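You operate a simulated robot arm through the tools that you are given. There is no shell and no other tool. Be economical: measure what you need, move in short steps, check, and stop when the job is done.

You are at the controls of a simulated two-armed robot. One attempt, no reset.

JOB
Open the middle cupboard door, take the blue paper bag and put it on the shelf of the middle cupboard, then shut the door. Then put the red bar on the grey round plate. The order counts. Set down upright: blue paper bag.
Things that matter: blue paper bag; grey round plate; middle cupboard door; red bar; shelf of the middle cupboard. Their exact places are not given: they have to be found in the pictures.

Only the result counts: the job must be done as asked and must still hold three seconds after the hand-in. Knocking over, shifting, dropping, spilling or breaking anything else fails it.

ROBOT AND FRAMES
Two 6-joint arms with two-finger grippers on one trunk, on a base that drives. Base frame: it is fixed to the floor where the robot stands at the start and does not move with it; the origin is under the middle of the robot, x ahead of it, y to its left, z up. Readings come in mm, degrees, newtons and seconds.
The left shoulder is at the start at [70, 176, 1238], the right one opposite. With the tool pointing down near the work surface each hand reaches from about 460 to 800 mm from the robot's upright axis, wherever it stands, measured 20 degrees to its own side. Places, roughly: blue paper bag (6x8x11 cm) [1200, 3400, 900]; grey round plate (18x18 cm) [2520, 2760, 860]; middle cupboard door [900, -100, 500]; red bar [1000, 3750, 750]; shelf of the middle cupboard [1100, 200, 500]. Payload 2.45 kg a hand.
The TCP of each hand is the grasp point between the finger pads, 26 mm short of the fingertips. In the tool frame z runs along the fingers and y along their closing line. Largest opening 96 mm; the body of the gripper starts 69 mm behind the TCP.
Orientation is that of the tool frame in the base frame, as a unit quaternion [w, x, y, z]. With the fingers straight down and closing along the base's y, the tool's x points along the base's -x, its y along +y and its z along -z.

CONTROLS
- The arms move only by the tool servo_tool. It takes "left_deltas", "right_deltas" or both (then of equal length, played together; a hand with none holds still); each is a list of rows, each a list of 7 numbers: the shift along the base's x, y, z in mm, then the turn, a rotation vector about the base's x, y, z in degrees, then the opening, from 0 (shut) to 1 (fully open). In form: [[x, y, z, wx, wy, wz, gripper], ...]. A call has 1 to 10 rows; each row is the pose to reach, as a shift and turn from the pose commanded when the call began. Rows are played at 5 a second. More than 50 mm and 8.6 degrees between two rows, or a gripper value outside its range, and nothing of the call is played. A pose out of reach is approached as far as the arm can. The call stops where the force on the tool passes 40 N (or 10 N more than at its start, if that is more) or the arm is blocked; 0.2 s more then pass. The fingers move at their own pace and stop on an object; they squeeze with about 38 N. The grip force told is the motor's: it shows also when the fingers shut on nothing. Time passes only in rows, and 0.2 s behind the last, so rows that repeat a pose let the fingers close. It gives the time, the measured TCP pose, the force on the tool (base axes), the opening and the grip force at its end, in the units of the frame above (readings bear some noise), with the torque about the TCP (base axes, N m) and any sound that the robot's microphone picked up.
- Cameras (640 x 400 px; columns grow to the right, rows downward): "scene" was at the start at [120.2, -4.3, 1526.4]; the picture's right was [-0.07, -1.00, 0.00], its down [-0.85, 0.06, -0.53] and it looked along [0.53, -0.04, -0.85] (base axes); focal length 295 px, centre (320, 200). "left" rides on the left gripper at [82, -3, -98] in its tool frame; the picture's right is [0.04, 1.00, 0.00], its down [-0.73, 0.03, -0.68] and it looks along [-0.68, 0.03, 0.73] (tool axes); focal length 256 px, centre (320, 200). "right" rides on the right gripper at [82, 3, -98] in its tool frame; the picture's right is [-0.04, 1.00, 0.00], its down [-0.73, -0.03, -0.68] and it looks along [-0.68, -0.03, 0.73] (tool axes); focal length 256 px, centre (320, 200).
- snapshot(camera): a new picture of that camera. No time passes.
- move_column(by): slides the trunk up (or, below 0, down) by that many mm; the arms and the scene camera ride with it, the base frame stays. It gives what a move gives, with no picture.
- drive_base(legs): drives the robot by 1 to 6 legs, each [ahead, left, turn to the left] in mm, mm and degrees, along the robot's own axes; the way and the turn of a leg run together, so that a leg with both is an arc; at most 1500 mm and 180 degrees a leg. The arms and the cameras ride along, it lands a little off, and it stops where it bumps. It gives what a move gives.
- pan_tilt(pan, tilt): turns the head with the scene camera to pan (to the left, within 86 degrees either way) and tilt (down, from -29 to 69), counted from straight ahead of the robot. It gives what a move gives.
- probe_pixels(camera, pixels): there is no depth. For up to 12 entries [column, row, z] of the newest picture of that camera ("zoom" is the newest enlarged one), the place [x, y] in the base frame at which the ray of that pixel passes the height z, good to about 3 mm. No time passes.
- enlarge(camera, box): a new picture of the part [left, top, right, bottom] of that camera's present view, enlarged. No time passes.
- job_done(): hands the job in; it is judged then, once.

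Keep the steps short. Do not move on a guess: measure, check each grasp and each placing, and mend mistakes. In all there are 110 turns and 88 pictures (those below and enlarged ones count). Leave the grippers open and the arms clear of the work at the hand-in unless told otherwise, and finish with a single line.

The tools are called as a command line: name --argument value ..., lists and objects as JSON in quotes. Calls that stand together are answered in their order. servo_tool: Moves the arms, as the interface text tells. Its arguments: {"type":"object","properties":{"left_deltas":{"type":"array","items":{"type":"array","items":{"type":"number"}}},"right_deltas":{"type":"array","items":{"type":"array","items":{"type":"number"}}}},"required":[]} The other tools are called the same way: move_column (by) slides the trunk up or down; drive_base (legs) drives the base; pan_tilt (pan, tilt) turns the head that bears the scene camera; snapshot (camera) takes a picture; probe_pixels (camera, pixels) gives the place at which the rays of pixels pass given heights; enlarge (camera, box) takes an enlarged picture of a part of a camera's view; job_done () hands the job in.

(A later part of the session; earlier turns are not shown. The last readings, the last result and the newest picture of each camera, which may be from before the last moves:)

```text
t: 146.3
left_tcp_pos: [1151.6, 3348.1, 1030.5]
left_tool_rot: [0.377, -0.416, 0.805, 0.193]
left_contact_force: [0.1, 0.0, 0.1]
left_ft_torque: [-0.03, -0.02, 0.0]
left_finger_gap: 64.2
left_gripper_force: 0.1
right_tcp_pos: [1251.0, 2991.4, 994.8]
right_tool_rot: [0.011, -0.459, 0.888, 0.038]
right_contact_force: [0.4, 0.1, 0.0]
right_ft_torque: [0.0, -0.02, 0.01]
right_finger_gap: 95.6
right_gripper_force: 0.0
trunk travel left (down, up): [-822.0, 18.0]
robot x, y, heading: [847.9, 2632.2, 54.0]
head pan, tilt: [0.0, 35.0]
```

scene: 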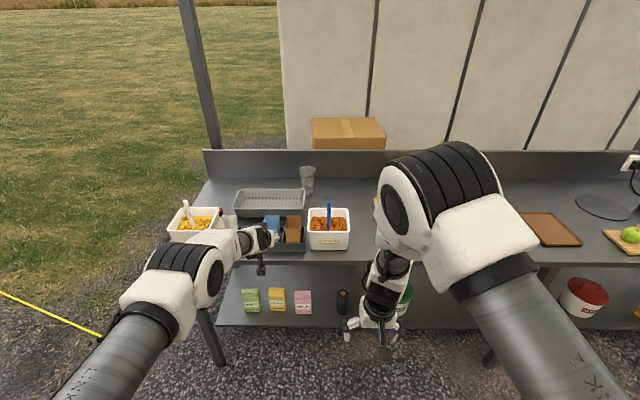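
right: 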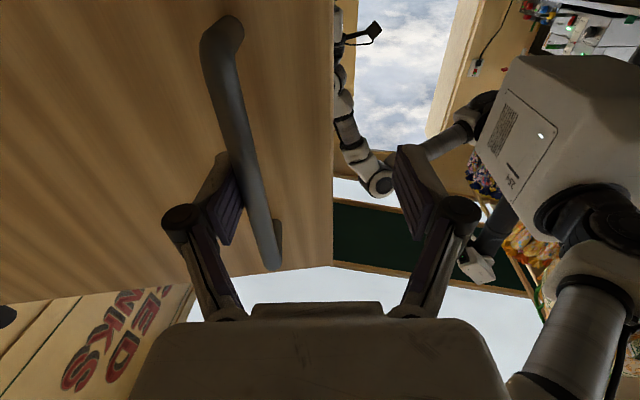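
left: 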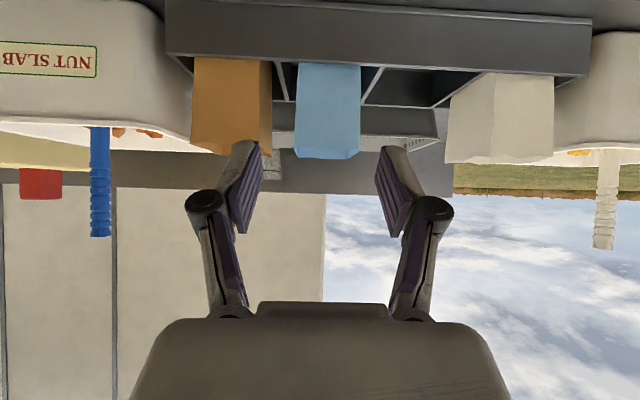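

servo_tool --left_deltas '[[-4, 3, 0, 0, 0, 0, 0.667], [1, 11, -22, 0, 0, 0, 0.667], [5.6, 18.7, -45.5, 0, 0, 0, 0.667]]'

snapshot --camera "left"

```text
t: 147.1
left_tcp_pos: [1157.9, 3371.6, 980.6]
left_tool_rot: [0.377, -0.415, 0.806, 0.191]
left_contact_force: [0.1, 0.6, 0.3]
left_ft_torque: [0.01, 0.01, 0.0]
left_finger_gap: 64.1
left_gripper_force: 0.0
right_tcp_pos: [1253.2, 2994.5, 992.3]
right_tool_rot: [0.01, -0.458, 0.888, 0.037]
right_contact_force: [0.1, 0.0, -0.1]
right_ft_torque: [-0.01, 0.02, -0.02]
right_finger_gap: 95.7
right_gripper_force: 0.0
trunk travel left (down, up): [-822.0, 18.0]
robot x, y, heading: [846.1, 2635.1, 54.2]
head pan, tilt: [0.0, 35.0]
```

```text
35 pictures are left
```

left: 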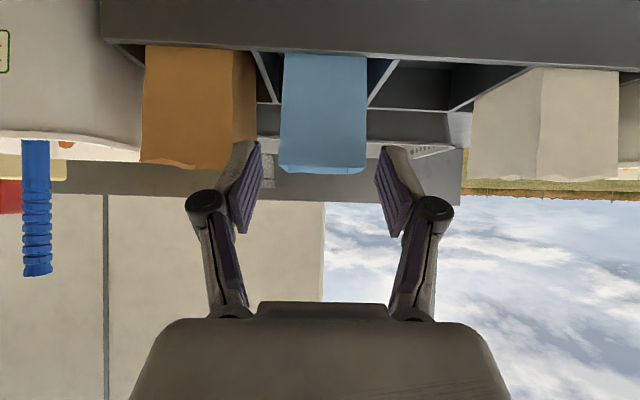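

Bag (cols 282–366) sits centrally between the finger tips (258, 383). Advance 44 mm along the axis and close.

servo_tool --left_deltas '[[7, 9, -9, 0, 0, 0, 0.667], [14, 18, -18, 0, 0, 0, 0.667], [21.6, 26.3, -27.6, 0, 0, 0, 0.667]]'

snapshot --camera "left"

```text
t: 147.9
left_tcp_pos: [1178.3, 3395.7, 954.9]
left_tool_rot: [0.376, -0.416, 0.805, 0.192]
left_contact_force: [0.2, 0.4, -0.3]
left_ft_torque: [-0.02, 0.0, 0.03]
left_finger_gap: 64.1
left_gripper_force: 0.1
right_tcp_pos: [1252.4, 2992.2, 993.4]
right_tool_rot: [0.011, -0.457, 0.888, 0.038]
right_contact_force: [0.0, 1.1, 0.5]
right_ft_torque: [-0.05, 0.02, 0.0]
right_finger_gap: 95.9
right_gripper_force: 0.0
trunk travel left (down, up): [-822.0, 18.0]
robot x, y, heading: [845.3, 2633.0, 54.2]
head pan, tilt: [0.0, 35.0]
```

```text
34 pictures are left
```

left: 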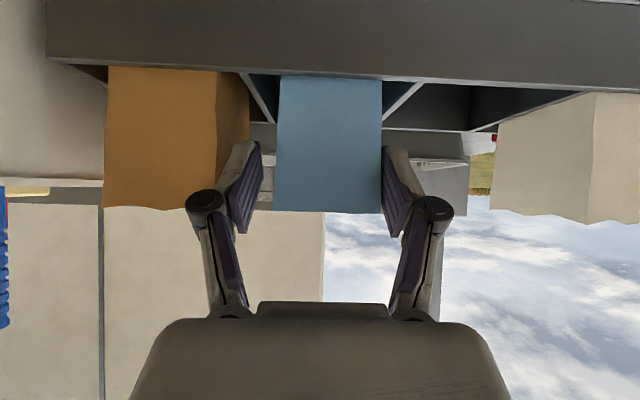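

Fingers straddle the bag with free sides. Shift 4 mm left and close.

servo_tool --left_deltas '[[-3, 2, 0, 0, 0, 0, 0.6], [-3, 2, 0, 0, 0, 0, 0.5], [-3, 2, 0, 0, 0, 0, 0.4], [-3, 2, 0, 0, 0, 0, 0.4]]'

```text
t: 148.9
left_tcp_pos: [1174.5, 3396.5, 955.6]
left_tool_rot: [0.376, -0.416, 0.805, 0.192]
left_contact_force: [0.1, 0.1, -0.5]
left_ft_torque: [-0.04, 0.03, -0.01]
left_finger_gap: 53.3
left_gripper_force: 37.7
right_tcp_pos: [1251.0, 2992.6, 993.0]
right_tool_rot: [0.011, -0.458, 0.888, 0.038]
right_contact_force: [0.3, 0.6, 0.0]
right_ft_torque: [-0.05, 0.0, 0.02]
right_finger_gap: 96.2
right_gripper_force: 0.0
trunk travel left (down, up): [-822.0, 18.0]
robot x, y, heading: [847.6, 2634.5, 54.0]
head pan, tilt: [0.0, 35.0]
```

Gripped (gap 53.3 mm). Lift straight up 80 mm and check.

servo_tool --left_deltas '[[0, 0, 15, 0, 0, 0, 0.4], [0, 0, 35, 0, 0, 0, 0.4], [0, 0, 55, 0, 0, 0, 0.4], [0, 0, 75, 0, 0, 0, 0.4]]'

snapshot --camera "scene"

```text
t: 149.9
left_tcp_pos: [1176.3, 3397.6, 1033.4]
left_tool_rot: [0.376, -0.416, 0.806, 0.192]
left_contact_force: [0.4, -0.5, 0.5]
left_ft_torque: [-0.02, -0.02, -0.01]
left_finger_gap: 53.8
left_gripper_force: 37.8
right_tcp_pos: [1251.4, 2992.2, 993.3]
right_tool_rot: [0.012, -0.458, 0.888, 0.038]
right_contact_force: [-0.2, -0.2, 0.1]
right_ft_torque: [-0.01, -0.01, -0.03]
right_finger_gap: 96.1
right_gripper_force: 0.0
trunk travel left (down, up): [-822.0, 18.0]
robot x, y, heading: [846.2, 2632.1, 54.5]
head pan, tilt: [0.0, 35.0]
```

```text
33 pictures are left
```

scene: 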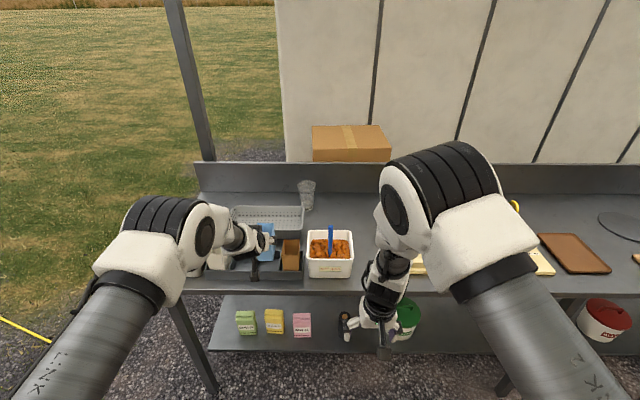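

The bag is up and clear of the tray. Drive back along the way I came: back, left, back, then turn toward the doorway.

drive_base --legs '[[-130, 0, 0], [0, 1500, 0], [0, 320, 0], [-1500, 0, 0], [-1410, 0, 0], [0, 0, -90]]'

pan_tilt --pan 0 --tilt 25

snapshot --camera "scene"

```text
t: 177.9
left_tcp_pos: [-1854.2, 912.7, 1032.2]
left_tool_rot: [0.394, 0.325, 0.846, -0.153]
left_contact_force: [0.9, 0.3, -0.2]
left_ft_torque: [0.02, 0.03, -0.02]
left_finger_gap: 53.8
left_gripper_force: 37.9
right_tcp_pos: [-2266.7, 884.0, 993.8]
right_tool_rot: [0.036, 0.358, 0.933, 0.017]
right_contact_force: [-0.2, -0.1, -0.5]
right_ft_torque: [0.01, -0.01, 0.02]
right_finger_gap: 96.0
right_gripper_force: 0.1
trunk travel left (down, up): [-822.0, 18.0]
robot x, y, heading: [-2581.8, 1333.0, -42.4]
head pan, tilt: [0.0, 35.0]
```

```text
t: 178.6
left_tcp_pos: [-1854.5, 913.7, 1032.5]
left_tool_rot: [0.394, 0.325, 0.846, -0.153]
left_contact_force: [-0.3, -0.2, -0.3]
left_ft_torque: [0.02, 0.02, 0.01]
left_finger_gap: 53.8
left_gripper_force: 37.7
right_tcp_pos: [-2266.3, 883.9, 994.4]
right_tool_rot: [0.035, 0.358, 0.933, 0.017]
right_contact_force: [-0.6, 0.2, 1.3]
right_ft_torque: [0.02, 0.0, 0.01]
right_finger_gap: 96.1
right_gripper_force: 0.1
trunk travel left (down, up): [-822.0, 18.0]
robot x, y, heading: [-2574.2, 1329.8, -42.4]
head pan, tilt: [0.0, 25.0]
```

```text
32 pictures are left
```

scene: 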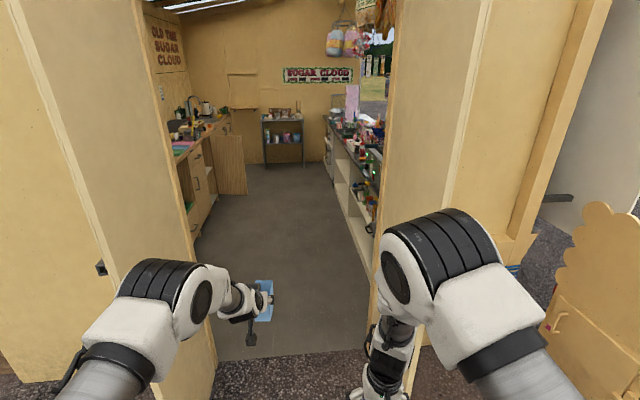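

In front of the doorway; correct heading by +6.8° and pass through the middle.

drive_base --legs '[[0, 0, 6.8], [900, 0, 0]]'

snapshot --camera "scene"

```text
t: 183.9
left_tcp_pos: [-1092.5, 431.1, 1033.6]
left_tool_rot: [0.399, 0.29, 0.859, -0.137]
left_contact_force: [-0.2, -0.2, -1.3]
left_ft_torque: [-0.02, -0.03, -0.02]
left_finger_gap: 53.8
left_gripper_force: 38.3
right_tcp_pos: [-1501.5, 368.5, 993.3]
right_tool_rot: [0.036, 0.32, 0.946, 0.019]
right_contact_force: [-0.5, 0.0, -0.1]
right_ft_torque: [0.02, 0.0, 0.04]
right_finger_gap: 96.0
right_gripper_force: 0.1
trunk travel left (down, up): [-822.0, 18.0]
robot x, y, heading: [-1845.7, 785.2, -37.4]
head pan, tilt: [0.0, 25.0]
```

```text
31 pictures are left
```

scene: 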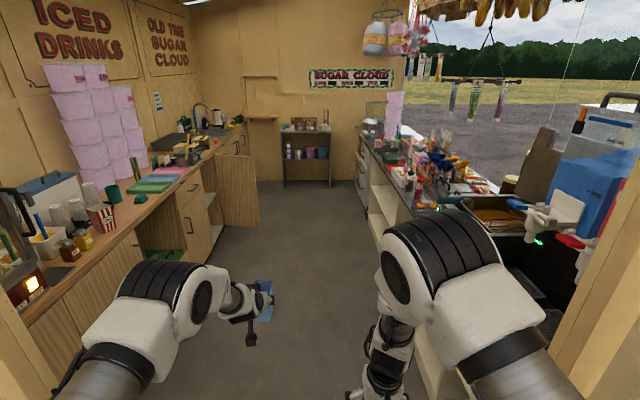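

Inside the doorway line; correct 1.8°, go on 1700 mm, move 70 mm off the counter, then turn left to face it.

drive_base --legs '[[0, 0, 1.8], [1500, 0, 0], [200, -80, 0], [0, 0, 90]]'

pan_tilt --pan -30 --tilt 40

snapshot --camera "scene"

```text
t: 197.0
left_tcp_pos: [-165.6, 469.1, 1032.9]
left_tool_rot: [0.376, -0.416, 0.806, 0.192]
left_contact_force: [0.2, -0.5, -0.3]
left_ft_torque: [-0.03, 0.0, 0.01]
left_finger_gap: 53.9
left_gripper_force: 37.9
right_tcp_pos: [-90.7, 61.6, 993.1]
right_tool_rot: [0.011, -0.459, 0.888, 0.038]
right_contact_force: [0.5, 0.2, 0.0]
right_ft_torque: [-0.01, -0.02, 0.01]
right_finger_gap: 95.8
right_gripper_force: 0.0
trunk travel left (down, up): [-822.0, 18.0]
robot x, y, heading: [-496.1, -299.6, 54.0]
head pan, tilt: [0.0, 25.0]
```

```text
t: 197.9
left_tcp_pos: [-165.5, 468.8, 1032.8]
left_tool_rot: [0.377, -0.415, 0.805, 0.192]
left_contact_force: [0.5, 0.5, -0.9]
left_ft_torque: [0.01, 0.01, -0.01]
left_finger_gap: 53.6
left_gripper_force: 38.0
right_tcp_pos: [-89.7, 62.8, 993.1]
right_tool_rot: [0.011, -0.458, 0.888, 0.038]
right_contact_force: [-0.1, -0.2, 0.2]
right_ft_torque: [0.04, -0.01, -0.01]
right_finger_gap: 95.9
right_gripper_force: 0.1
trunk travel left (down, up): [-822.0, 18.0]
robot x, y, heading: [-493.6, -296.7, 54.5]
head pan, tilt: [-30.0, 40.0]
```

```text
30 pictures are left
```

scene: 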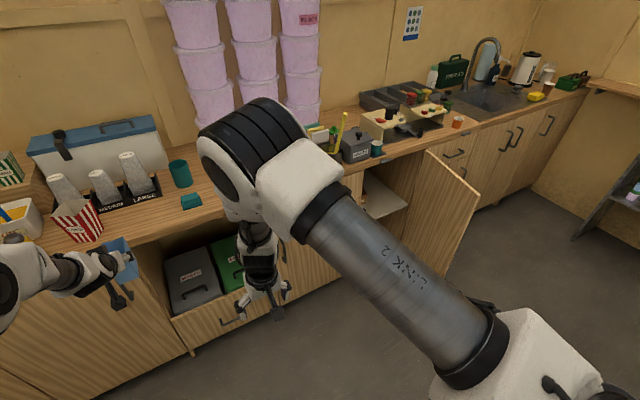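

Plan: the open door would block a straight approach by the base, so I approach the cupboard diagonally (robot turned 45° right), left hand entering past the left jamb. Turn and drive to ~250 mm short.

drive_base --legs '[[0, 0, -45], [400, -129, 0]]'

pan_tilt --pan 15 --tilt 40

snapshot --camera "scene"

```text
t: 202.5
left_tcp_pos: [685.2, -33.3, 1033.9]
left_tool_rot: [0.421, -0.084, 0.902, 0.036]
left_contact_force: [-0.2, -0.5, -0.2]
left_ft_torque: [-0.02, 0.0, 0.01]
left_finger_gap: 53.7
left_gripper_force: 37.5
right_tcp_pos: [456.8, -377.8, 992.8]
right_tool_rot: [0.026, -0.092, 0.995, 0.031]
right_contact_force: [-0.6, 0.4, 0.2]
right_ft_torque: [0.04, -0.01, 0.02]
right_finger_gap: 96.2
right_gripper_force: 0.0
trunk travel left (down, up): [-822.0, 18.0]
robot x, y, heading: [-84.3, -353.1, 10.2]
head pan, tilt: [-30.0, 40.0]
```

```text
t: 203.7
left_tcp_pos: [685.5, -33.7, 1031.8]
left_tool_rot: [0.421, -0.084, 0.903, 0.037]
left_contact_force: [0.0, 1.1, 0.0]
left_ft_torque: [0.02, 0.01, 0.0]
left_finger_gap: 53.8
left_gripper_force: 37.8
right_tcp_pos: [458.1, -378.1, 992.8]
right_tool_rot: [0.024, -0.091, 0.995, 0.031]
right_contact_force: [0.2, 0.6, 1.0]
right_ft_torque: [-0.01, 0.02, 0.0]
right_finger_gap: 96.0
right_gripper_force: 0.2
trunk travel left (down, up): [-822.0, 18.0]
robot x, y, heading: [-83.5, -353.6, 10.4]
head pan, tilt: [15.0, 40.0]
```

```text
29 pictures are left
```

scene: 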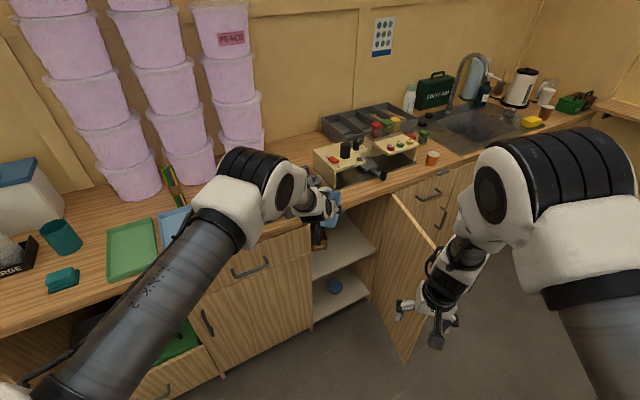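

Hand stands just in front of the opening, left side. Lower the trunk 443 mm to bring the bag to shelf height +30 mm.

move_column --by -435

pan_tilt --pan 20 --tilt 35

snapshot --camera "scene"

snapshot --camera "left"

```text
refused: -435 is not a number from -400 to 400
```

```text
t: 204.3
left_tcp_pos: [687.0, -34.4, 1031.0]
left_tool_rot: [0.421, -0.084, 0.902, 0.038]
left_contact_force: [0.1, 0.7, 0.2]
left_ft_torque: [0.03, -0.03, 0.01]
left_finger_gap: 53.8
left_gripper_force: 37.8
right_tcp_pos: [459.0, -377.9, 992.2]
right_tool_rot: [0.023, -0.091, 0.995, 0.03]
right_contact_force: [0.3, -0.3, -0.1]
right_ft_torque: [-0.01, 0.0, -0.03]
right_finger_gap: 95.9
right_gripper_force: 0.1
trunk travel left (down, up): [-822.0, 18.0]
robot x, y, heading: [-84.6, -351.4, 10.1]
head pan, tilt: [20.0, 35.0]
```

```text
28 pictures are left
```

scene: 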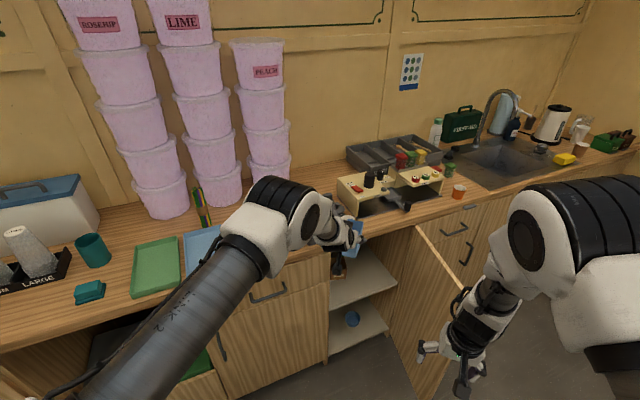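

```text
27 pictures are left
```

left: 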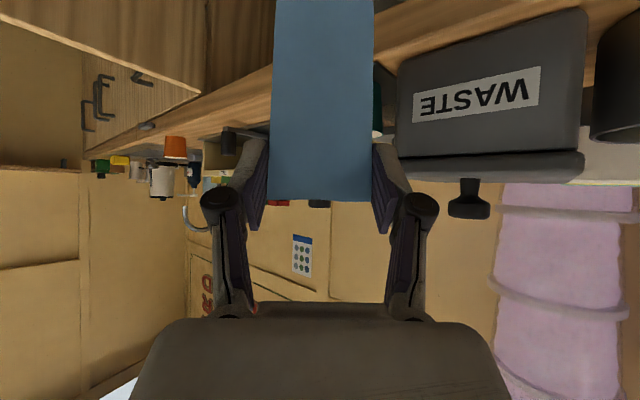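

Lower in two moves; pictures sparingly.

move_column --by -400

move_column --by -38

snapshot --camera "left"

snapshot --camera "scene"

```text
t: 208.2
left_tcp_pos: [686.4, -34.1, 632.3]
left_tool_rot: [0.421, -0.083, 0.902, 0.036]
left_contact_force: [0.2, 0.4, -0.5]
left_ft_torque: [0.01, -0.01, -0.01]
left_finger_gap: 53.8
left_gripper_force: 37.6
right_tcp_pos: [458.0, -377.2, 593.7]
right_tool_rot: [0.024, -0.091, 0.995, 0.031]
right_contact_force: [-0.1, 0.7, -0.4]
right_ft_torque: [-0.02, -0.03, 0.0]
right_finger_gap: 96.1
right_gripper_force: 0.0
trunk travel left (down, up): [-422.0, 418.0]
robot x, y, heading: [-80.2, -355.2, 10.0]
head pan, tilt: [20.0, 35.0]
```

```text
t: 209.0
left_tcp_pos: [685.2, -32.9, 596.0]
left_tool_rot: [0.421, -0.083, 0.903, 0.036]
left_contact_force: [0.3, 0.4, 0.0]
left_ft_torque: [0.03, 0.03, 0.0]
left_finger_gap: 53.7
left_gripper_force: 37.5
right_tcp_pos: [458.4, -378.0, 554.9]
right_tool_rot: [0.024, -0.091, 0.995, 0.031]
right_contact_force: [-1.1, 0.9, -0.1]
right_ft_torque: [0.0, -0.01, 0.0]
right_finger_gap: 95.9
right_gripper_force: 0.0
trunk travel left (down, up): [-384.0, 456.0]
robot x, y, heading: [-83.7, -352.6, 10.2]
head pan, tilt: [20.0, 35.0]
```

```text
26 pictures are left
```

left: 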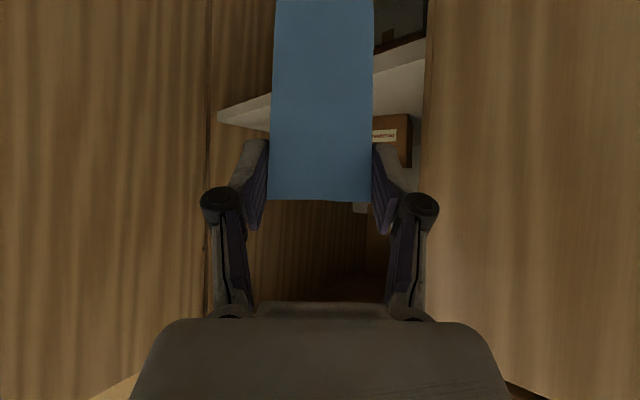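

```text
25 pictures are left
```

scene: 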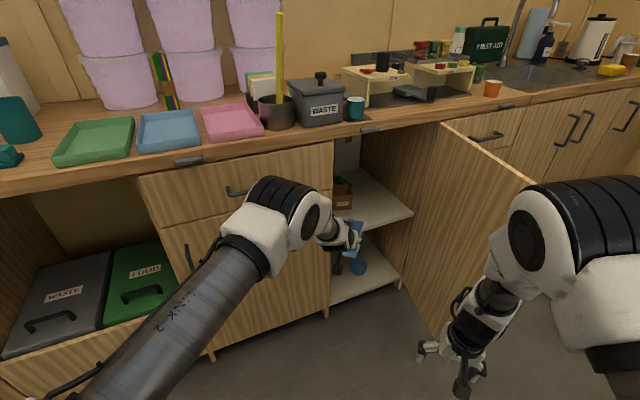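

Probe shelf-edge points to fix its height.

probe_pixels --camera "scene" --pixels '[[412, 213, 450], [412, 213, 470], [412, 213, 490], [368, 231, 450], [368, 231, 470], [368, 231, 490], [345, 209, 470], [400, 282, 80]]'

probe_pixels --camera "left" --pixels '[[222, 114, 450], [222, 114, 470], [222, 114, 490], [424, 62, 450], [424, 62, 470], [424, 62, 490], [405, 115, 470]]'

```text
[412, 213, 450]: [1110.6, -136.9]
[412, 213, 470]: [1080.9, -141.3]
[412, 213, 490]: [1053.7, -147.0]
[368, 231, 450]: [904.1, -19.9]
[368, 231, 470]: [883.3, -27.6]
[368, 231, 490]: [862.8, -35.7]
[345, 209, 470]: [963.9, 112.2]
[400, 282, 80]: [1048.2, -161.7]
```

```text
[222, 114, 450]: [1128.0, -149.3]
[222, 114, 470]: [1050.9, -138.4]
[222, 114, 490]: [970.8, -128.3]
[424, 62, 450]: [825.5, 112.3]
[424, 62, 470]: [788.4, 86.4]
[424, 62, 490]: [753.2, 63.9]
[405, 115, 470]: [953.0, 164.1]
```

Shelf top ≈470 mm; bag bottom is ≈45 mm above it. Drive 265 mm ahead diagonally into the opening.

drive_base --legs '[[150, -12, 0]]'

snapshot --camera "scene"

```text
t: 210.3
left_tcp_pos: [836.9, -16.3, 593.2]
left_tool_rot: [0.42, -0.084, 0.903, 0.037]
left_contact_force: [0.7, -0.1, -0.1]
left_ft_torque: [0.01, 0.0, -0.01]
left_finger_gap: 53.7
left_gripper_force: 38.0
right_tcp_pos: [609.8, -360.9, 555.3]
right_tool_rot: [0.024, -0.092, 0.995, 0.032]
right_contact_force: [1.2, -0.7, -0.5]
right_ft_torque: [0.01, 0.05, -0.03]
right_finger_gap: 95.8
right_gripper_force: 0.0
trunk travel left (down, up): [-384.0, 456.0]
robot x, y, heading: [65.1, -341.4, 10.3]
head pan, tilt: [20.0, 35.0]
```

```text
24 pictures are left
```

scene: 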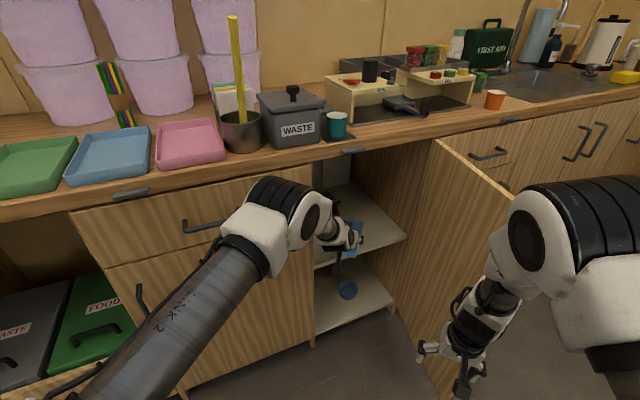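

Clear so far. Forward 120 more.

drive_base --legs '[[120, 0, 0]]'

enlarge --camera "scene" --box '[260, 130, 460, 310]'

snapshot --camera "left"

```text
t: 211.6
left_tcp_pos: [955.2, 7.9, 593.9]
left_tool_rot: [0.42, -0.085, 0.903, 0.038]
left_contact_force: [0.2, -0.1, -1.4]
left_ft_torque: [0.01, -0.03, 0.01]
left_finger_gap: 53.8
left_gripper_force: 38.0
right_tcp_pos: [729.5, -338.3, 554.3]
right_tool_rot: [0.024, -0.094, 0.995, 0.03]
right_contact_force: [0.5, 0.1, 0.3]
right_ft_torque: [-0.05, 0.03, -0.03]
right_finger_gap: 96.0
right_gripper_force: 0.0
trunk travel left (down, up): [-384.0, 456.0]
robot x, y, heading: [190.6, -320.1, 10.1]
head pan, tilt: [20.0, 35.0]
```

```text
2.22 times, centred on (360, 220) of scene
```

zoom: 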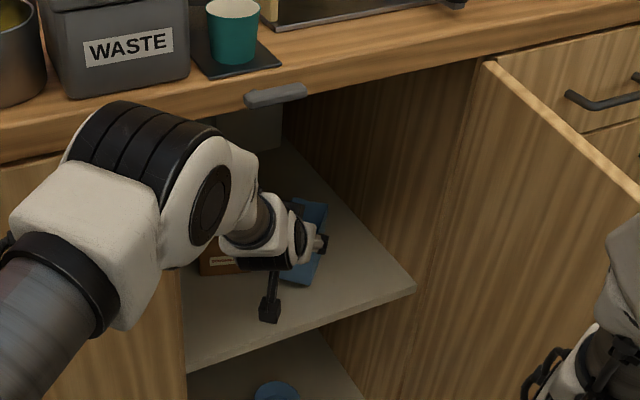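

```text
22 pictures are left
```

left: 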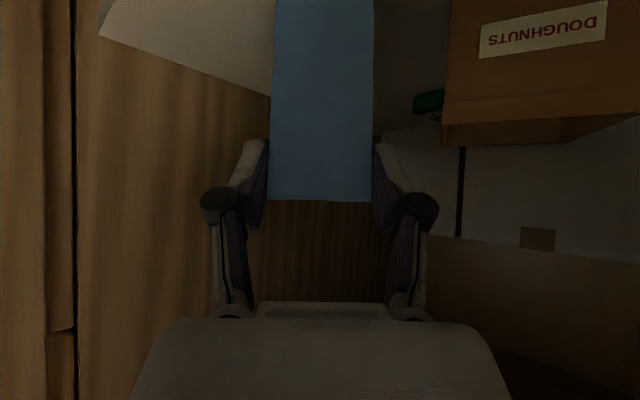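

Bag is over the shelf, right of the doughnut box, clear. Lower slowly.

servo_tool --left_deltas '[[0, 0, -10, 0, 0, 0, 0.4], [0, 0, -20, 0, 0, 0, 0.4], [0, 0, -28, 0, 0, 0, 0.4], [0, 0, -34, 0, 0, 0, 0.4]]'

servo_tool --left_deltas '[[0, 0, -3, 0, 0, 0, 0.4], [0, 0, -6, 0, 0, 0, 0.4]]'

```text
t: 212.6
left_tcp_pos: [956.1, 6.2, 564.6]
left_tool_rot: [0.426, -0.085, 0.9, 0.038]
left_contact_force: [1.2, 1.7, 25.4]
left_ft_torque: [0.29, -0.63, 0.03]
left_finger_gap: 53.5
left_gripper_force: 37.7
right_tcp_pos: [726.8, -338.1, 556.4]
right_tool_rot: [0.026, -0.095, 0.995, 0.032]
right_contact_force: [-1.2, -0.3, -0.1]
right_ft_torque: [0.01, -0.01, -0.01]
right_finger_gap: 95.8
right_gripper_force: 0.0
trunk travel left (down, up): [-384.0, 456.0]
robot x, y, heading: [188.7, -314.4, 10.2]
head pan, tilt: [20.0, 35.0]
```

```text
t: 213.2
left_tcp_pos: [956.0, 5.9, 556.8]
left_tool_rot: [0.424, -0.086, 0.901, 0.039]
left_contact_force: [1.5, 0.5, 27.7]
left_ft_torque: [0.16, -0.37, -0.01]
left_finger_gap: 53.1
left_gripper_force: 38.2
right_tcp_pos: [727.5, -339.9, 557.4]
right_tool_rot: [0.026, -0.094, 0.995, 0.033]
right_contact_force: [0.1, -0.1, 0.7]
right_ft_torque: [0.01, 0.01, -0.01]
right_finger_gap: 96.0
right_gripper_force: 0.1
trunk travel left (down, up): [-384.0, 456.0]
robot x, y, heading: [186.6, -317.4, 10.5]
head pan, tilt: [20.0, 35.0]
```

The bag rests on the shelf (28 N upward). Release and withdraw along the finger axis.

servo_tool --left_deltas '[[0, 0, 3, 0, 0, 0, 0.6], [0, 0, 3, 0, 0, 0, 0.75], [0, 0, 3, 0, 0, 0, 0.75], [-15, -3, 15, 0, 0, 0, 0.75], [-38, -7, 32, 0, 0, 0, 0.75], [-60, -11, 48, 0, 0, 0, 0.75]]'

snapshot --camera "left"

```text
t: 214.6
left_tcp_pos: [893.4, -4.6, 603.9]
left_tool_rot: [0.421, -0.085, 0.902, 0.038]
left_contact_force: [0.5, 0.3, -0.7]
left_ft_torque: [-0.04, 0.04, -0.01]
left_finger_gap: 72.2
left_gripper_force: 0.0
right_tcp_pos: [728.1, -339.6, 555.0]
right_tool_rot: [0.024, -0.094, 0.995, 0.031]
right_contact_force: [-0.2, -0.4, -0.9]
right_ft_torque: [0.0, -0.02, -0.01]
right_finger_gap: 95.9
right_gripper_force: 0.2
trunk travel left (down, up): [-384.0, 456.0]
robot x, y, heading: [188.8, -317.9, 10.3]
head pan, tilt: [20.0, 35.0]
```

```text
21 pictures are left
```

left: 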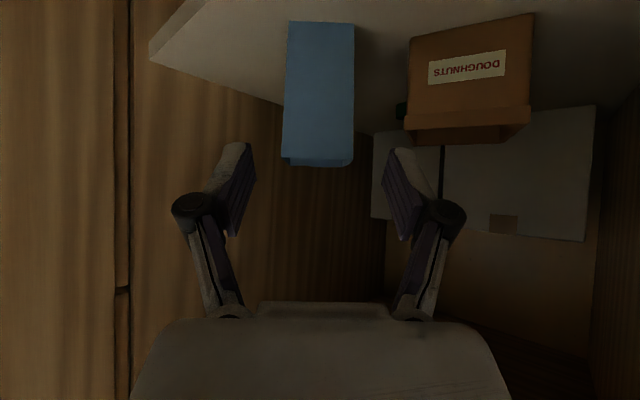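

The bag stands upright on the shelf. Back straight out, turn away to the left so I can later approach the door's outer face from the right, and lower the trunk.

drive_base --legs '[[-500, 0, 0], [0, 0, 89]]'

move_column --by -340

servo_tool --right_deltas '[[0, 0, 0, 0, 0, 0, 0.5], [0, 0, 0, 0, 0, 0, 0], [0, 0, 0, 0, 0, 0, 0]]'

pan_tilt --pan -50 --tilt 25

snapshot --camera "scene"

```text
t: 221.3
left_tcp_pos: [-614.4, 299.5, 603.2]
left_tool_rot: [-0.27, 0.699, -0.576, -0.326]
left_contact_force: [0.1, -0.3, -0.4]
left_ft_torque: [0.01, 0.01, 0.0]
left_finger_gap: 72.0
left_gripper_force: 0.1
right_tcp_pos: [-279.0, 133.0, 554.0]
right_tool_rot: [0.005, 0.771, -0.636, -0.039]
right_contact_force: [0.6, -0.2, -0.4]
right_ft_torque: [-0.02, 0.0, -0.02]
right_finger_gap: 96.0
right_gripper_force: 0.1
trunk travel left (down, up): [-384.0, 456.0]
robot x, y, heading: [-298.1, -409.4, 100.8]
head pan, tilt: [20.0, 35.0]
```

```text
t: 224.7
left_tcp_pos: [-613.9, 297.3, 263.5]
left_tool_rot: [-0.271, 0.699, -0.577, -0.325]
left_contact_force: [1.2, -0.5, -0.6]
left_ft_torque: [-0.01, -0.03, 0.02]
left_finger_gap: 72.0
left_gripper_force: 0.1
right_tcp_pos: [-278.1, 133.0, 214.1]
right_tool_rot: [0.005, 0.772, -0.635, -0.04]
right_contact_force: [0.4, -0.4, -0.1]
right_ft_torque: [0.02, -0.02, -0.07]
right_finger_gap: 96.1
right_gripper_force: 0.0
trunk travel left (down, up): [-44.0, 796.0]
robot x, y, heading: [-299.3, -407.2, 100.5]
head pan, tilt: [20.0, 35.0]
```

```text
t: 225.4
left_tcp_pos: [-613.4, 298.7, 263.2]
left_tool_rot: [-0.27, 0.7, -0.576, -0.325]
left_contact_force: [-0.7, -0.4, -0.2]
left_ft_torque: [0.0, 0.0, -0.02]
left_finger_gap: 71.8
left_gripper_force: 0.0
right_tcp_pos: [-278.2, 133.8, 214.3]
right_tool_rot: [0.005, 0.771, -0.636, -0.04]
right_contact_force: [-0.3, -0.1, -1.1]
right_ft_torque: [-0.01, -0.02, 0.02]
right_finger_gap: 0.0
right_gripper_force: 28.9
trunk travel left (down, up): [-44.0, 796.0]
robot x, y, heading: [-295.1, -406.8, 100.6]
head pan, tilt: [20.0, 35.0]
```

```text
t: 226.9
left_tcp_pos: [-613.9, 297.5, 263.7]
left_tool_rot: [-0.27, 0.699, -0.576, -0.325]
left_contact_force: [0.7, 0.5, 0.2]
left_ft_torque: [0.0, 0.01, 0.03]
left_finger_gap: 71.9
left_gripper_force: 0.1
right_tcp_pos: [-278.9, 133.0, 216.4]
right_tool_rot: [0.004, 0.771, -0.636, -0.039]
right_contact_force: [0.2, -0.2, 0.0]
right_ft_torque: [0.0, 0.02, -0.01]
right_finger_gap: 0.0
right_gripper_force: 28.5
trunk travel left (down, up): [-44.0, 796.0]
robot x, y, heading: [-299.0, -406.2, 100.6]
head pan, tilt: [-50.0, 25.0]
```

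```text
20 pictures are left
```

scene: 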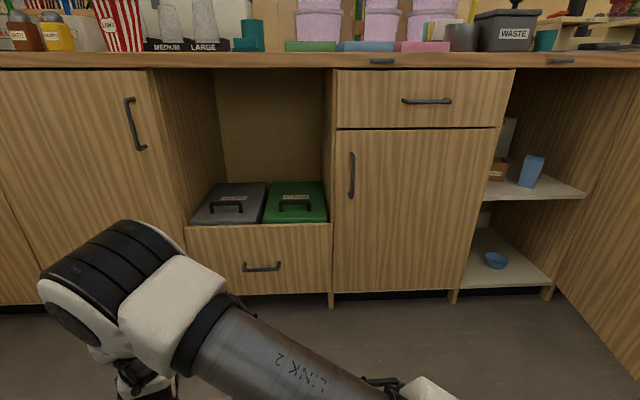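

Bag is upright on the shelf. Now slide right past the open door (hands stay at n<0, door edge at n>60).

drive_base --legs '[[-956, -916, 0]]'

pan_tilt --pan 10 --tilt 35

snapshot --camera "scene"

```text
t: 233.4
left_tcp_pos: [450.4, -486.1, 264.1]
left_tool_rot: [-0.276, 0.689, -0.589, -0.32]
left_contact_force: [-0.2, -0.8, 0.5]
left_ft_torque: [-0.05, 0.0, 0.01]
left_finger_gap: 71.9
left_gripper_force: 0.0
right_tcp_pos: [781.5, -661.8, 214.5]
right_tool_rot: [0.004, 0.76, -0.649, -0.039]
right_contact_force: [0.2, -0.1, -0.1]
right_ft_torque: [0.02, 0.04, 0.02]
right_finger_gap: 0.2
right_gripper_force: 28.8
trunk travel left (down, up): [-44.0, 796.0]
robot x, y, heading: [745.3, -1205.4, 99.0]
head pan, tilt: [-50.0, 25.0]
```

```text
t: 234.7
left_tcp_pos: [451.7, -486.1, 263.3]
left_tool_rot: [-0.276, 0.689, -0.588, -0.32]
left_contact_force: [0.1, -0.6, 0.4]
left_ft_torque: [-0.02, 0.0, -0.02]
left_finger_gap: 72.1
left_gripper_force: 0.0
right_tcp_pos: [781.8, -663.5, 214.0]
right_tool_rot: [0.004, 0.76, -0.649, -0.039]
right_contact_force: [-0.4, -0.2, 0.0]
right_ft_torque: [0.03, 0.03, 0.02]
right_finger_gap: 0.0
right_gripper_force: 28.6
trunk travel left (down, up): [-44.0, 796.0]
robot x, y, heading: [746.9, -1202.0, 98.6]
head pan, tilt: [10.0, 35.0]
```

```text
19 pictures are left
```

scene: 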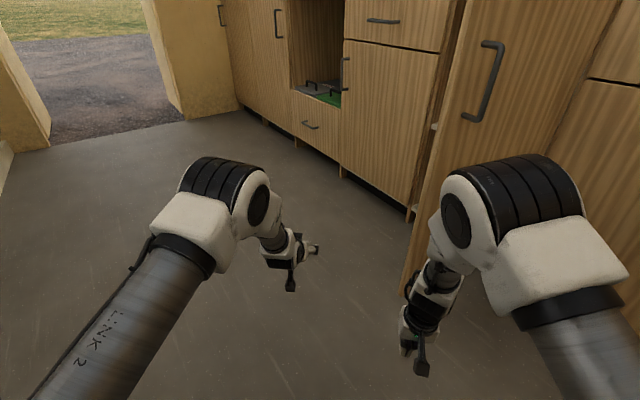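

Hand is right of the open door's edge. Move 190 mm toward the counter (to the outer face side), then start pushing forward-left.

drive_base --legs '[[136, -133, 0]]'

drive_base --legs '[[150, 0, 0]]'

snapshot --camera "scene"

```text
t: 236.3
left_tcp_pos: [563.6, -329.9, 263.1]
left_tool_rot: [-0.276, 0.689, -0.589, -0.32]
left_contact_force: [-0.6, -0.2, -0.7]
left_ft_torque: [0.01, -0.02, 0.02]
left_finger_gap: 71.8
left_gripper_force: 0.1
right_tcp_pos: [893.0, -507.8, 215.0]
right_tool_rot: [0.005, 0.759, -0.649, -0.039]
right_contact_force: [0.2, -0.2, -0.4]
right_ft_torque: [-0.03, -0.01, -0.01]
right_finger_gap: 0.1
right_gripper_force: 28.5
trunk travel left (down, up): [-44.0, 796.0]
robot x, y, heading: [852.8, -1044.7, 98.6]
head pan, tilt: [10.0, 35.0]
```

```text
t: 237.7
left_tcp_pos: [544.6, -182.2, 264.0]
left_tool_rot: [-0.276, 0.688, -0.59, -0.32]
left_contact_force: [-0.2, 0.5, -0.2]
left_ft_torque: [0.03, -0.02, 0.01]
left_finger_gap: 72.0
left_gripper_force: 0.1
right_tcp_pos: [875.2, -359.4, 215.5]
right_tool_rot: [0.004, 0.758, -0.651, -0.039]
right_contact_force: [0.9, 0.9, 0.2]
right_ft_torque: [-0.03, 0.0, 0.01]
right_finger_gap: 0.2
right_gripper_force: 28.4
trunk travel left (down, up): [-44.0, 796.0]
robot x, y, heading: [832.9, -899.1, 98.5]
head pan, tilt: [10.0, 35.0]
```

```text
18 pictures are left
```

scene: 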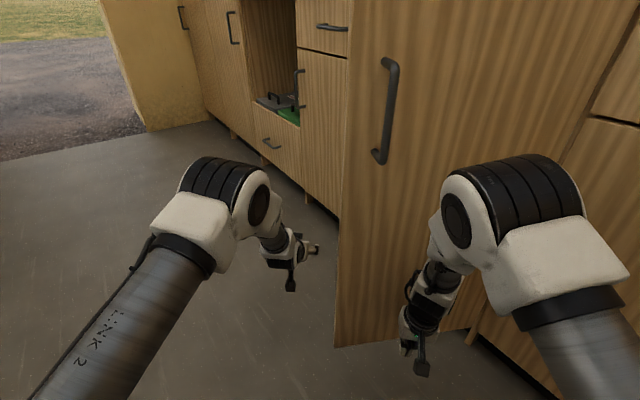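

Just at contact. Continue pushing forward 130 mm.

drive_base --legs '[[130, 0, 0]]'

snapshot --camera "scene"

```text
t: 239.0
left_tcp_pos: [525.9, -51.5, 262.1]
left_tool_rot: [-0.276, 0.688, -0.59, -0.32]
left_contact_force: [0.1, 0.5, 0.1]
left_ft_torque: [0.01, -0.01, 0.0]
left_finger_gap: 71.8
left_gripper_force: 0.1
right_tcp_pos: [855.5, -229.9, 214.6]
right_tool_rot: [0.004, 0.758, -0.651, -0.039]
right_contact_force: [0.7, 0.0, -0.4]
right_ft_torque: [-0.04, 0.01, -0.02]
right_finger_gap: 0.0
right_gripper_force: 28.6
trunk travel left (down, up): [-44.0, 796.0]
robot x, y, heading: [812.4, -772.4, 98.3]
head pan, tilt: [10.0, 35.0]
```

```text
17 pictures are left
```

scene: 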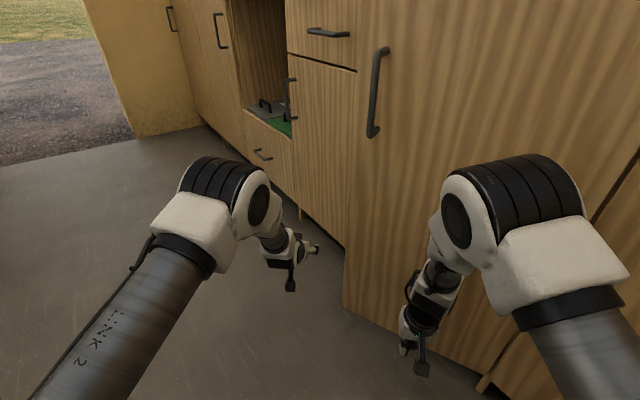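

Works; the door is nearly shut. Forward 150 more.

drive_base --legs '[[150, 0, 0]]'

snapshot --camera "scene"

```text
t: 240.3
left_tcp_pos: [503.4, 100.9, 263.2]
left_tool_rot: [-0.277, 0.688, -0.59, -0.319]
left_contact_force: [0.2, 0.6, -0.8]
left_ft_torque: [0.03, -0.02, 0.03]
left_finger_gap: 72.1
left_gripper_force: 0.1
right_tcp_pos: [831.0, -76.5, 213.1]
right_tool_rot: [0.004, 0.758, -0.651, -0.04]
right_contact_force: [0.6, 0.1, 0.1]
right_ft_torque: [0.0, -0.02, -0.02]
right_finger_gap: 0.0
right_gripper_force: 28.9
trunk travel left (down, up): [-44.0, 796.0]
robot x, y, heading: [792.5, -615.6, 98.4]
head pan, tilt: [10.0, 35.0]
```

```text
16 pictures are left
```

scene: 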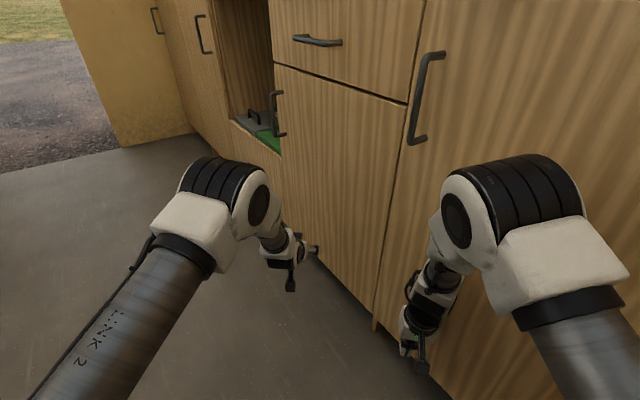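

Nearly shut (hand at n≈421). Push the last bit with the hand straight in +n until it presses.

servo_tool --right_deltas '[[8.7, 12.2, 0, 0, 0, 0, 0], [17.5, 24.4, 0, 0, 0, 0, 0], [26.2, 36.6, 0, 0, 0, 0, 0], [35, 48.8, 0, 0, 0, 0, 0], [40.7, 57, 0, 0, 0, 0, 0], [46.5, 65, 0, 0, 0, 0, 0]]'

snapshot --camera "scene"

```text
t: 240.7
left_tcp_pos: [502.9, 98.9, 263.1]
left_tool_rot: [-0.277, 0.688, -0.59, -0.319]
left_contact_force: [0.5, 0.0, 0.3]
left_ft_torque: [0.04, -0.02, 0.03]
left_finger_gap: 71.8
left_gripper_force: 0.0
right_tcp_pos: [834.8, -73.5, 215.1]
right_tool_rot: [0.006, 0.761, -0.647, -0.036]
right_contact_force: [-3.9, -5.5, 2.7]
right_ft_torque: [0.76, -0.57, 0.11]
right_finger_gap: 0.0
right_gripper_force: 28.5
trunk travel left (down, up): [-44.0, 796.0]
robot x, y, heading: [794.5, -616.0, 98.2]
head pan, tilt: [10.0, 35.0]
stopped in row 1 (right hand): the force on the tool passed its limit at 64 N (the readings are from after the stop); the commanded pose is now the measured one
```

```text
15 pictures are left
```

scene: 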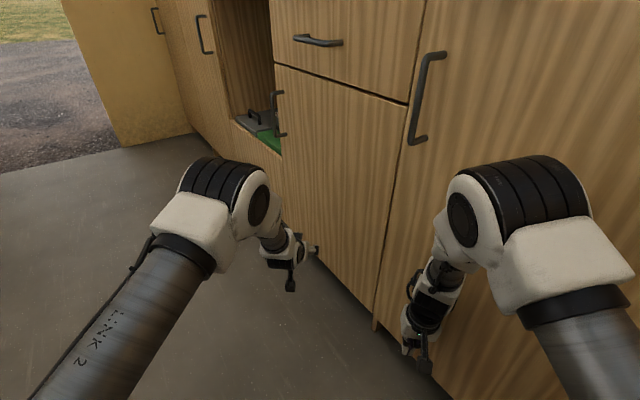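

It presses at once (64 N), so the door seems shut. Check enlarged.

enlarge --camera "scene" --box '[340, 0, 640, 390]'

probe_pixels --camera "scene" --pixels '[[412, 142, 655], [412, 142, 665], [376, 322, 80], [376, 318, 60], [384, 290, 150], [377, 330, 0]]'

```text
1.03 times, centred on (490, 195) of scene (not enlarged: the box is as wide or as high as the picture)
```

zoom: 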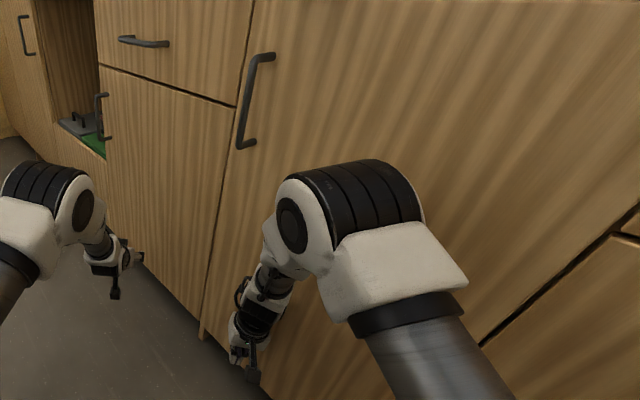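

```text
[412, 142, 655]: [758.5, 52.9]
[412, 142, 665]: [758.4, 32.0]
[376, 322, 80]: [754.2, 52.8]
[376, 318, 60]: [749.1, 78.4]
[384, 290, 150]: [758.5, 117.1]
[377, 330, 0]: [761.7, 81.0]
```

Looks flush. I press once more slowly to be certain.

servo_tool --right_deltas '[[1.2, 1.6, 0, 0, 0, 0, 0], [2.3, 3.3, 0, 0, 0, 0, 0], [3.5, 4.9, 0, 0, 0, 0, 0], [4.7, 6.5, 0, 0, 0, 0, 0], [5.8, 8.1, 0, 0, 0, 0, 0], [7, 9.8, 0, 0, 0, 0, 0]]'

```text
t: 241.2
left_tcp_pos: [501.0, 99.5, 264.3]
left_tool_rot: [-0.277, 0.689, -0.589, -0.32]
left_contact_force: [-0.2, 1.1, -0.7]
left_ft_torque: [0.03, -0.03, 0.0]
left_finger_gap: 72.0
left_gripper_force: 0.1
right_tcp_pos: [834.8, -72.3, 212.6]
right_tool_rot: [0.008, 0.762, -0.646, -0.034]
right_contact_force: [-5.5, -8.9, 5.3]
right_ft_torque: [1.35, -0.73, 0.1]
right_finger_gap: 0.0
right_gripper_force: 28.3
trunk travel left (down, up): [-44.0, 796.0]
robot x, y, heading: [789.1, -614.4, 98.7]
head pan, tilt: [10.0, 35.0]
stopped in row 2 (right hand): the force on the tool passed its limit at 44 N (the readings are from after the stop); the commanded pose is now the measured one
```

It is solidly shut. Retreat the hand, back away, raise the trunk, and head for the doorway.

servo_tool --right_deltas '[[-12, -16, 0, 0, 0, 0, 0], [-23, -32, 0, 0, 0, 0, 0.5]]'

drive_base --legs '[[-500, 0, 0], [0, 0, 45.7], [1500, 0, 0]]'

move_column --by 400

move_column --by 378

```text
t: 241.8
left_tcp_pos: [500.4, 99.8, 262.9]
left_tool_rot: [-0.276, 0.688, -0.591, -0.319]
left_contact_force: [0.4, -0.4, -0.5]
left_ft_torque: [-0.01, 0.01, 0.02]
left_finger_gap: 71.9
left_gripper_force: 0.1
right_tcp_pos: [820.8, -98.6, 211.1]
right_tool_rot: [0.01, 0.761, -0.648, -0.034]
right_contact_force: [0.2, 0.5, 0.2]
right_ft_torque: [0.02, 0.01, 0.0]
right_finger_gap: 48.1
right_gripper_force: 0.0
right hand out of reach, approached as far as the arm can: row 2
trunk travel left (down, up): [-44.0, 796.0]
robot x, y, heading: [792.6, -616.0, 98.6]
head pan, tilt: [10.0, 35.0]
```

```text
t: 253.9
left_tcp_pos: [-1064.8, 53.0, 262.0]
left_tool_rot: [-0.13, 0.864, -0.276, -0.402]
left_contact_force: [0.1, -0.1, -0.2]
left_ft_torque: [-0.02, -0.02, 0.0]
left_finger_gap: 72.1
left_gripper_force: 0.2
right_tcp_pos: [-700.2, 144.2, 211.0]
right_tool_rot: [0.023, 0.953, -0.3, -0.028]
right_contact_force: [0.8, -0.3, -0.4]
right_ft_torque: [0.0, 0.0, 0.0]
right_finger_gap: 48.0
right_gripper_force: 0.0
trunk travel left (down, up): [-44.0, 796.0]
robot x, y, heading: [-352.2, -238.9, 144.6]
head pan, tilt: [10.0, 35.0]
```

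```text
t: 257.7
left_tcp_pos: [-1064.7, 52.7, 663.4]
left_tool_rot: [-0.13, 0.864, -0.275, -0.401]
left_contact_force: [0.3, -0.3, 0.4]
left_ft_torque: [0.02, -0.01, -0.01]
left_finger_gap: 72.0
left_gripper_force: 0.1
right_tcp_pos: [-699.5, 143.0, 612.1]
right_tool_rot: [0.022, 0.953, -0.3, -0.027]
right_contact_force: [0.0, 0.2, 0.4]
right_ft_torque: [0.0, 0.0, 0.01]
right_finger_gap: 48.1
right_gripper_force: 0.1
trunk travel left (down, up): [-444.0, 396.0]
robot x, y, heading: [-351.0, -237.1, 144.2]
head pan, tilt: [10.0, 35.0]
```

```text
t: 261.4
left_tcp_pos: [-1064.3, 53.2, 1040.8]
left_tool_rot: [-0.13, 0.864, -0.275, -0.402]
left_contact_force: [-0.6, 0.2, -0.2]
left_ft_torque: [0.01, 0.01, 0.0]
left_finger_gap: 72.3
left_gripper_force: 0.1
right_tcp_pos: [-700.0, 144.7, 989.7]
right_tool_rot: [0.022, 0.953, -0.299, -0.027]
right_contact_force: [0.1, 0.1, 0.1]
right_ft_torque: [0.01, 0.0, 0.01]
right_finger_gap: 48.0
right_gripper_force: 0.2
trunk travel left (down, up): [-822.0, 18.0]
robot x, y, heading: [-349.0, -239.2, 144.2]
head pan, tilt: [10.0, 35.0]
```

In line with the doorway. Drive out, turn to +n, go round to the bench's left end.

drive_base --legs '[[1500, 0, 0], [1020, 0, 0], [0, 0, -90], [1500, 0, 0], [1350, 0, 0], [0, -1300, 0]]'

pan_tilt --pan 0 --tilt 32

snapshot --camera "scene"

```text
t: 296.6
left_tcp_pos: [425.4, 3644.7, 1040.8]
left_tool_rot: [0.365, -0.455, 0.784, 0.21]
left_contact_force: [-1.0, 0.7, -0.3]
left_ft_torque: [0.0, 0.04, -0.01]
left_finger_gap: 71.9
left_gripper_force: 0.0
right_tcp_pos: [551.9, 3289.0, 989.4]
right_tool_rot: [0.002, -0.504, 0.863, 0.035]
right_contact_force: [0.2, -0.2, -0.2]
right_ft_torque: [0.01, 0.01, -0.02]
right_finger_gap: 47.7
right_gripper_force: 0.1
trunk travel left (down, up): [-822.0, 18.0]
robot x, y, heading: [206.4, 2902.6, 59.8]
head pan, tilt: [10.0, 35.0]
```

```text
t: 297.3
left_tcp_pos: [425.2, 3643.7, 1040.8]
left_tool_rot: [0.365, -0.454, 0.785, 0.21]
left_contact_force: [-0.1, 1.0, -0.3]
left_ft_torque: [0.05, 0.03, -0.01]
left_finger_gap: 71.9
left_gripper_force: 0.1
right_tcp_pos: [552.2, 3289.8, 989.9]
right_tool_rot: [0.002, -0.504, 0.863, 0.036]
right_contact_force: [-0.3, 0.0, 0.1]
right_ft_torque: [0.01, -0.04, 0.01]
right_finger_gap: 47.9
right_gripper_force: 0.0
trunk travel left (down, up): [-822.0, 18.0]
robot x, y, heading: [203.7, 2901.2, 59.8]
head pan, tilt: [0.0, 32.0]
```

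```text
13 pictures are left
```

scene: 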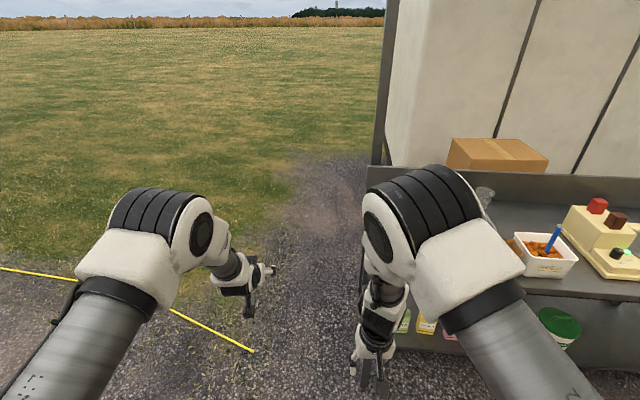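

A red block shows at (598,205) on a stepped stand further right. Fix heading and slide right 600 for a better view.

drive_base --legs '[[0, 0, -5.4], [0, -800, 0]]'

pan_tilt --pan -15 --tilt 30

snapshot --camera "scene"

```text
t: 302.1
left_tcp_pos: [1123.9, 3176.4, 1040.7]
left_tool_rot: [0.373, -0.425, 0.801, 0.196]
left_contact_force: [-0.2, -0.4, 0.1]
left_ft_torque: [-0.01, -0.01, -0.01]
left_finger_gap: 71.9
left_gripper_force: 0.0
right_tcp_pos: [1222.6, 2812.6, 989.8]
right_tool_rot: [0.005, -0.472, 0.881, 0.036]
right_contact_force: [-0.4, 0.4, 0.2]
right_ft_torque: [-0.01, -0.03, 0.01]
right_finger_gap: 47.9
right_gripper_force: 0.0
trunk travel left (down, up): [-822.0, 18.0]
robot x, y, heading: [849.4, 2454.5, 55.8]
head pan, tilt: [0.0, 32.0]
```

```text
t: 302.8
left_tcp_pos: [1124.1, 3177.0, 1041.8]
left_tool_rot: [0.373, -0.426, 0.801, 0.197]
left_contact_force: [-0.2, 0.4, 0.1]
left_ft_torque: [0.01, -0.01, -0.01]
left_finger_gap: 72.0
left_gripper_force: 0.1
right_tcp_pos: [1224.9, 2813.4, 989.2]
right_tool_rot: [0.004, -0.473, 0.88, 0.035]
right_contact_force: [0.1, -0.3, -0.8]
right_ft_torque: [-0.01, 0.04, 0.0]
right_finger_gap: 48.1
right_gripper_force: 0.1
trunk travel left (down, up): [-822.0, 18.0]
robot x, y, heading: [847.2, 2452.1, 55.6]
head pan, tilt: [-15.0, 30.0]
```

```text
12 pictures are left
```

scene: 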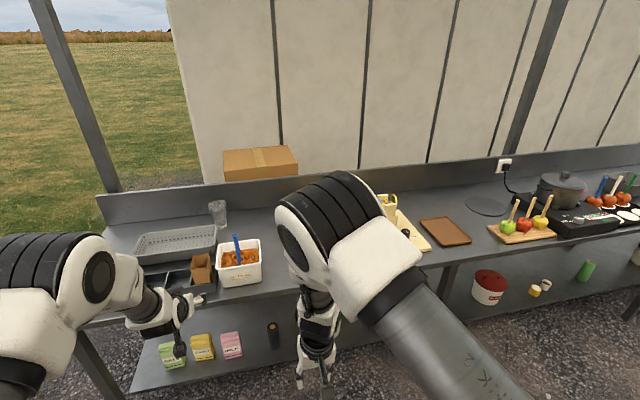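

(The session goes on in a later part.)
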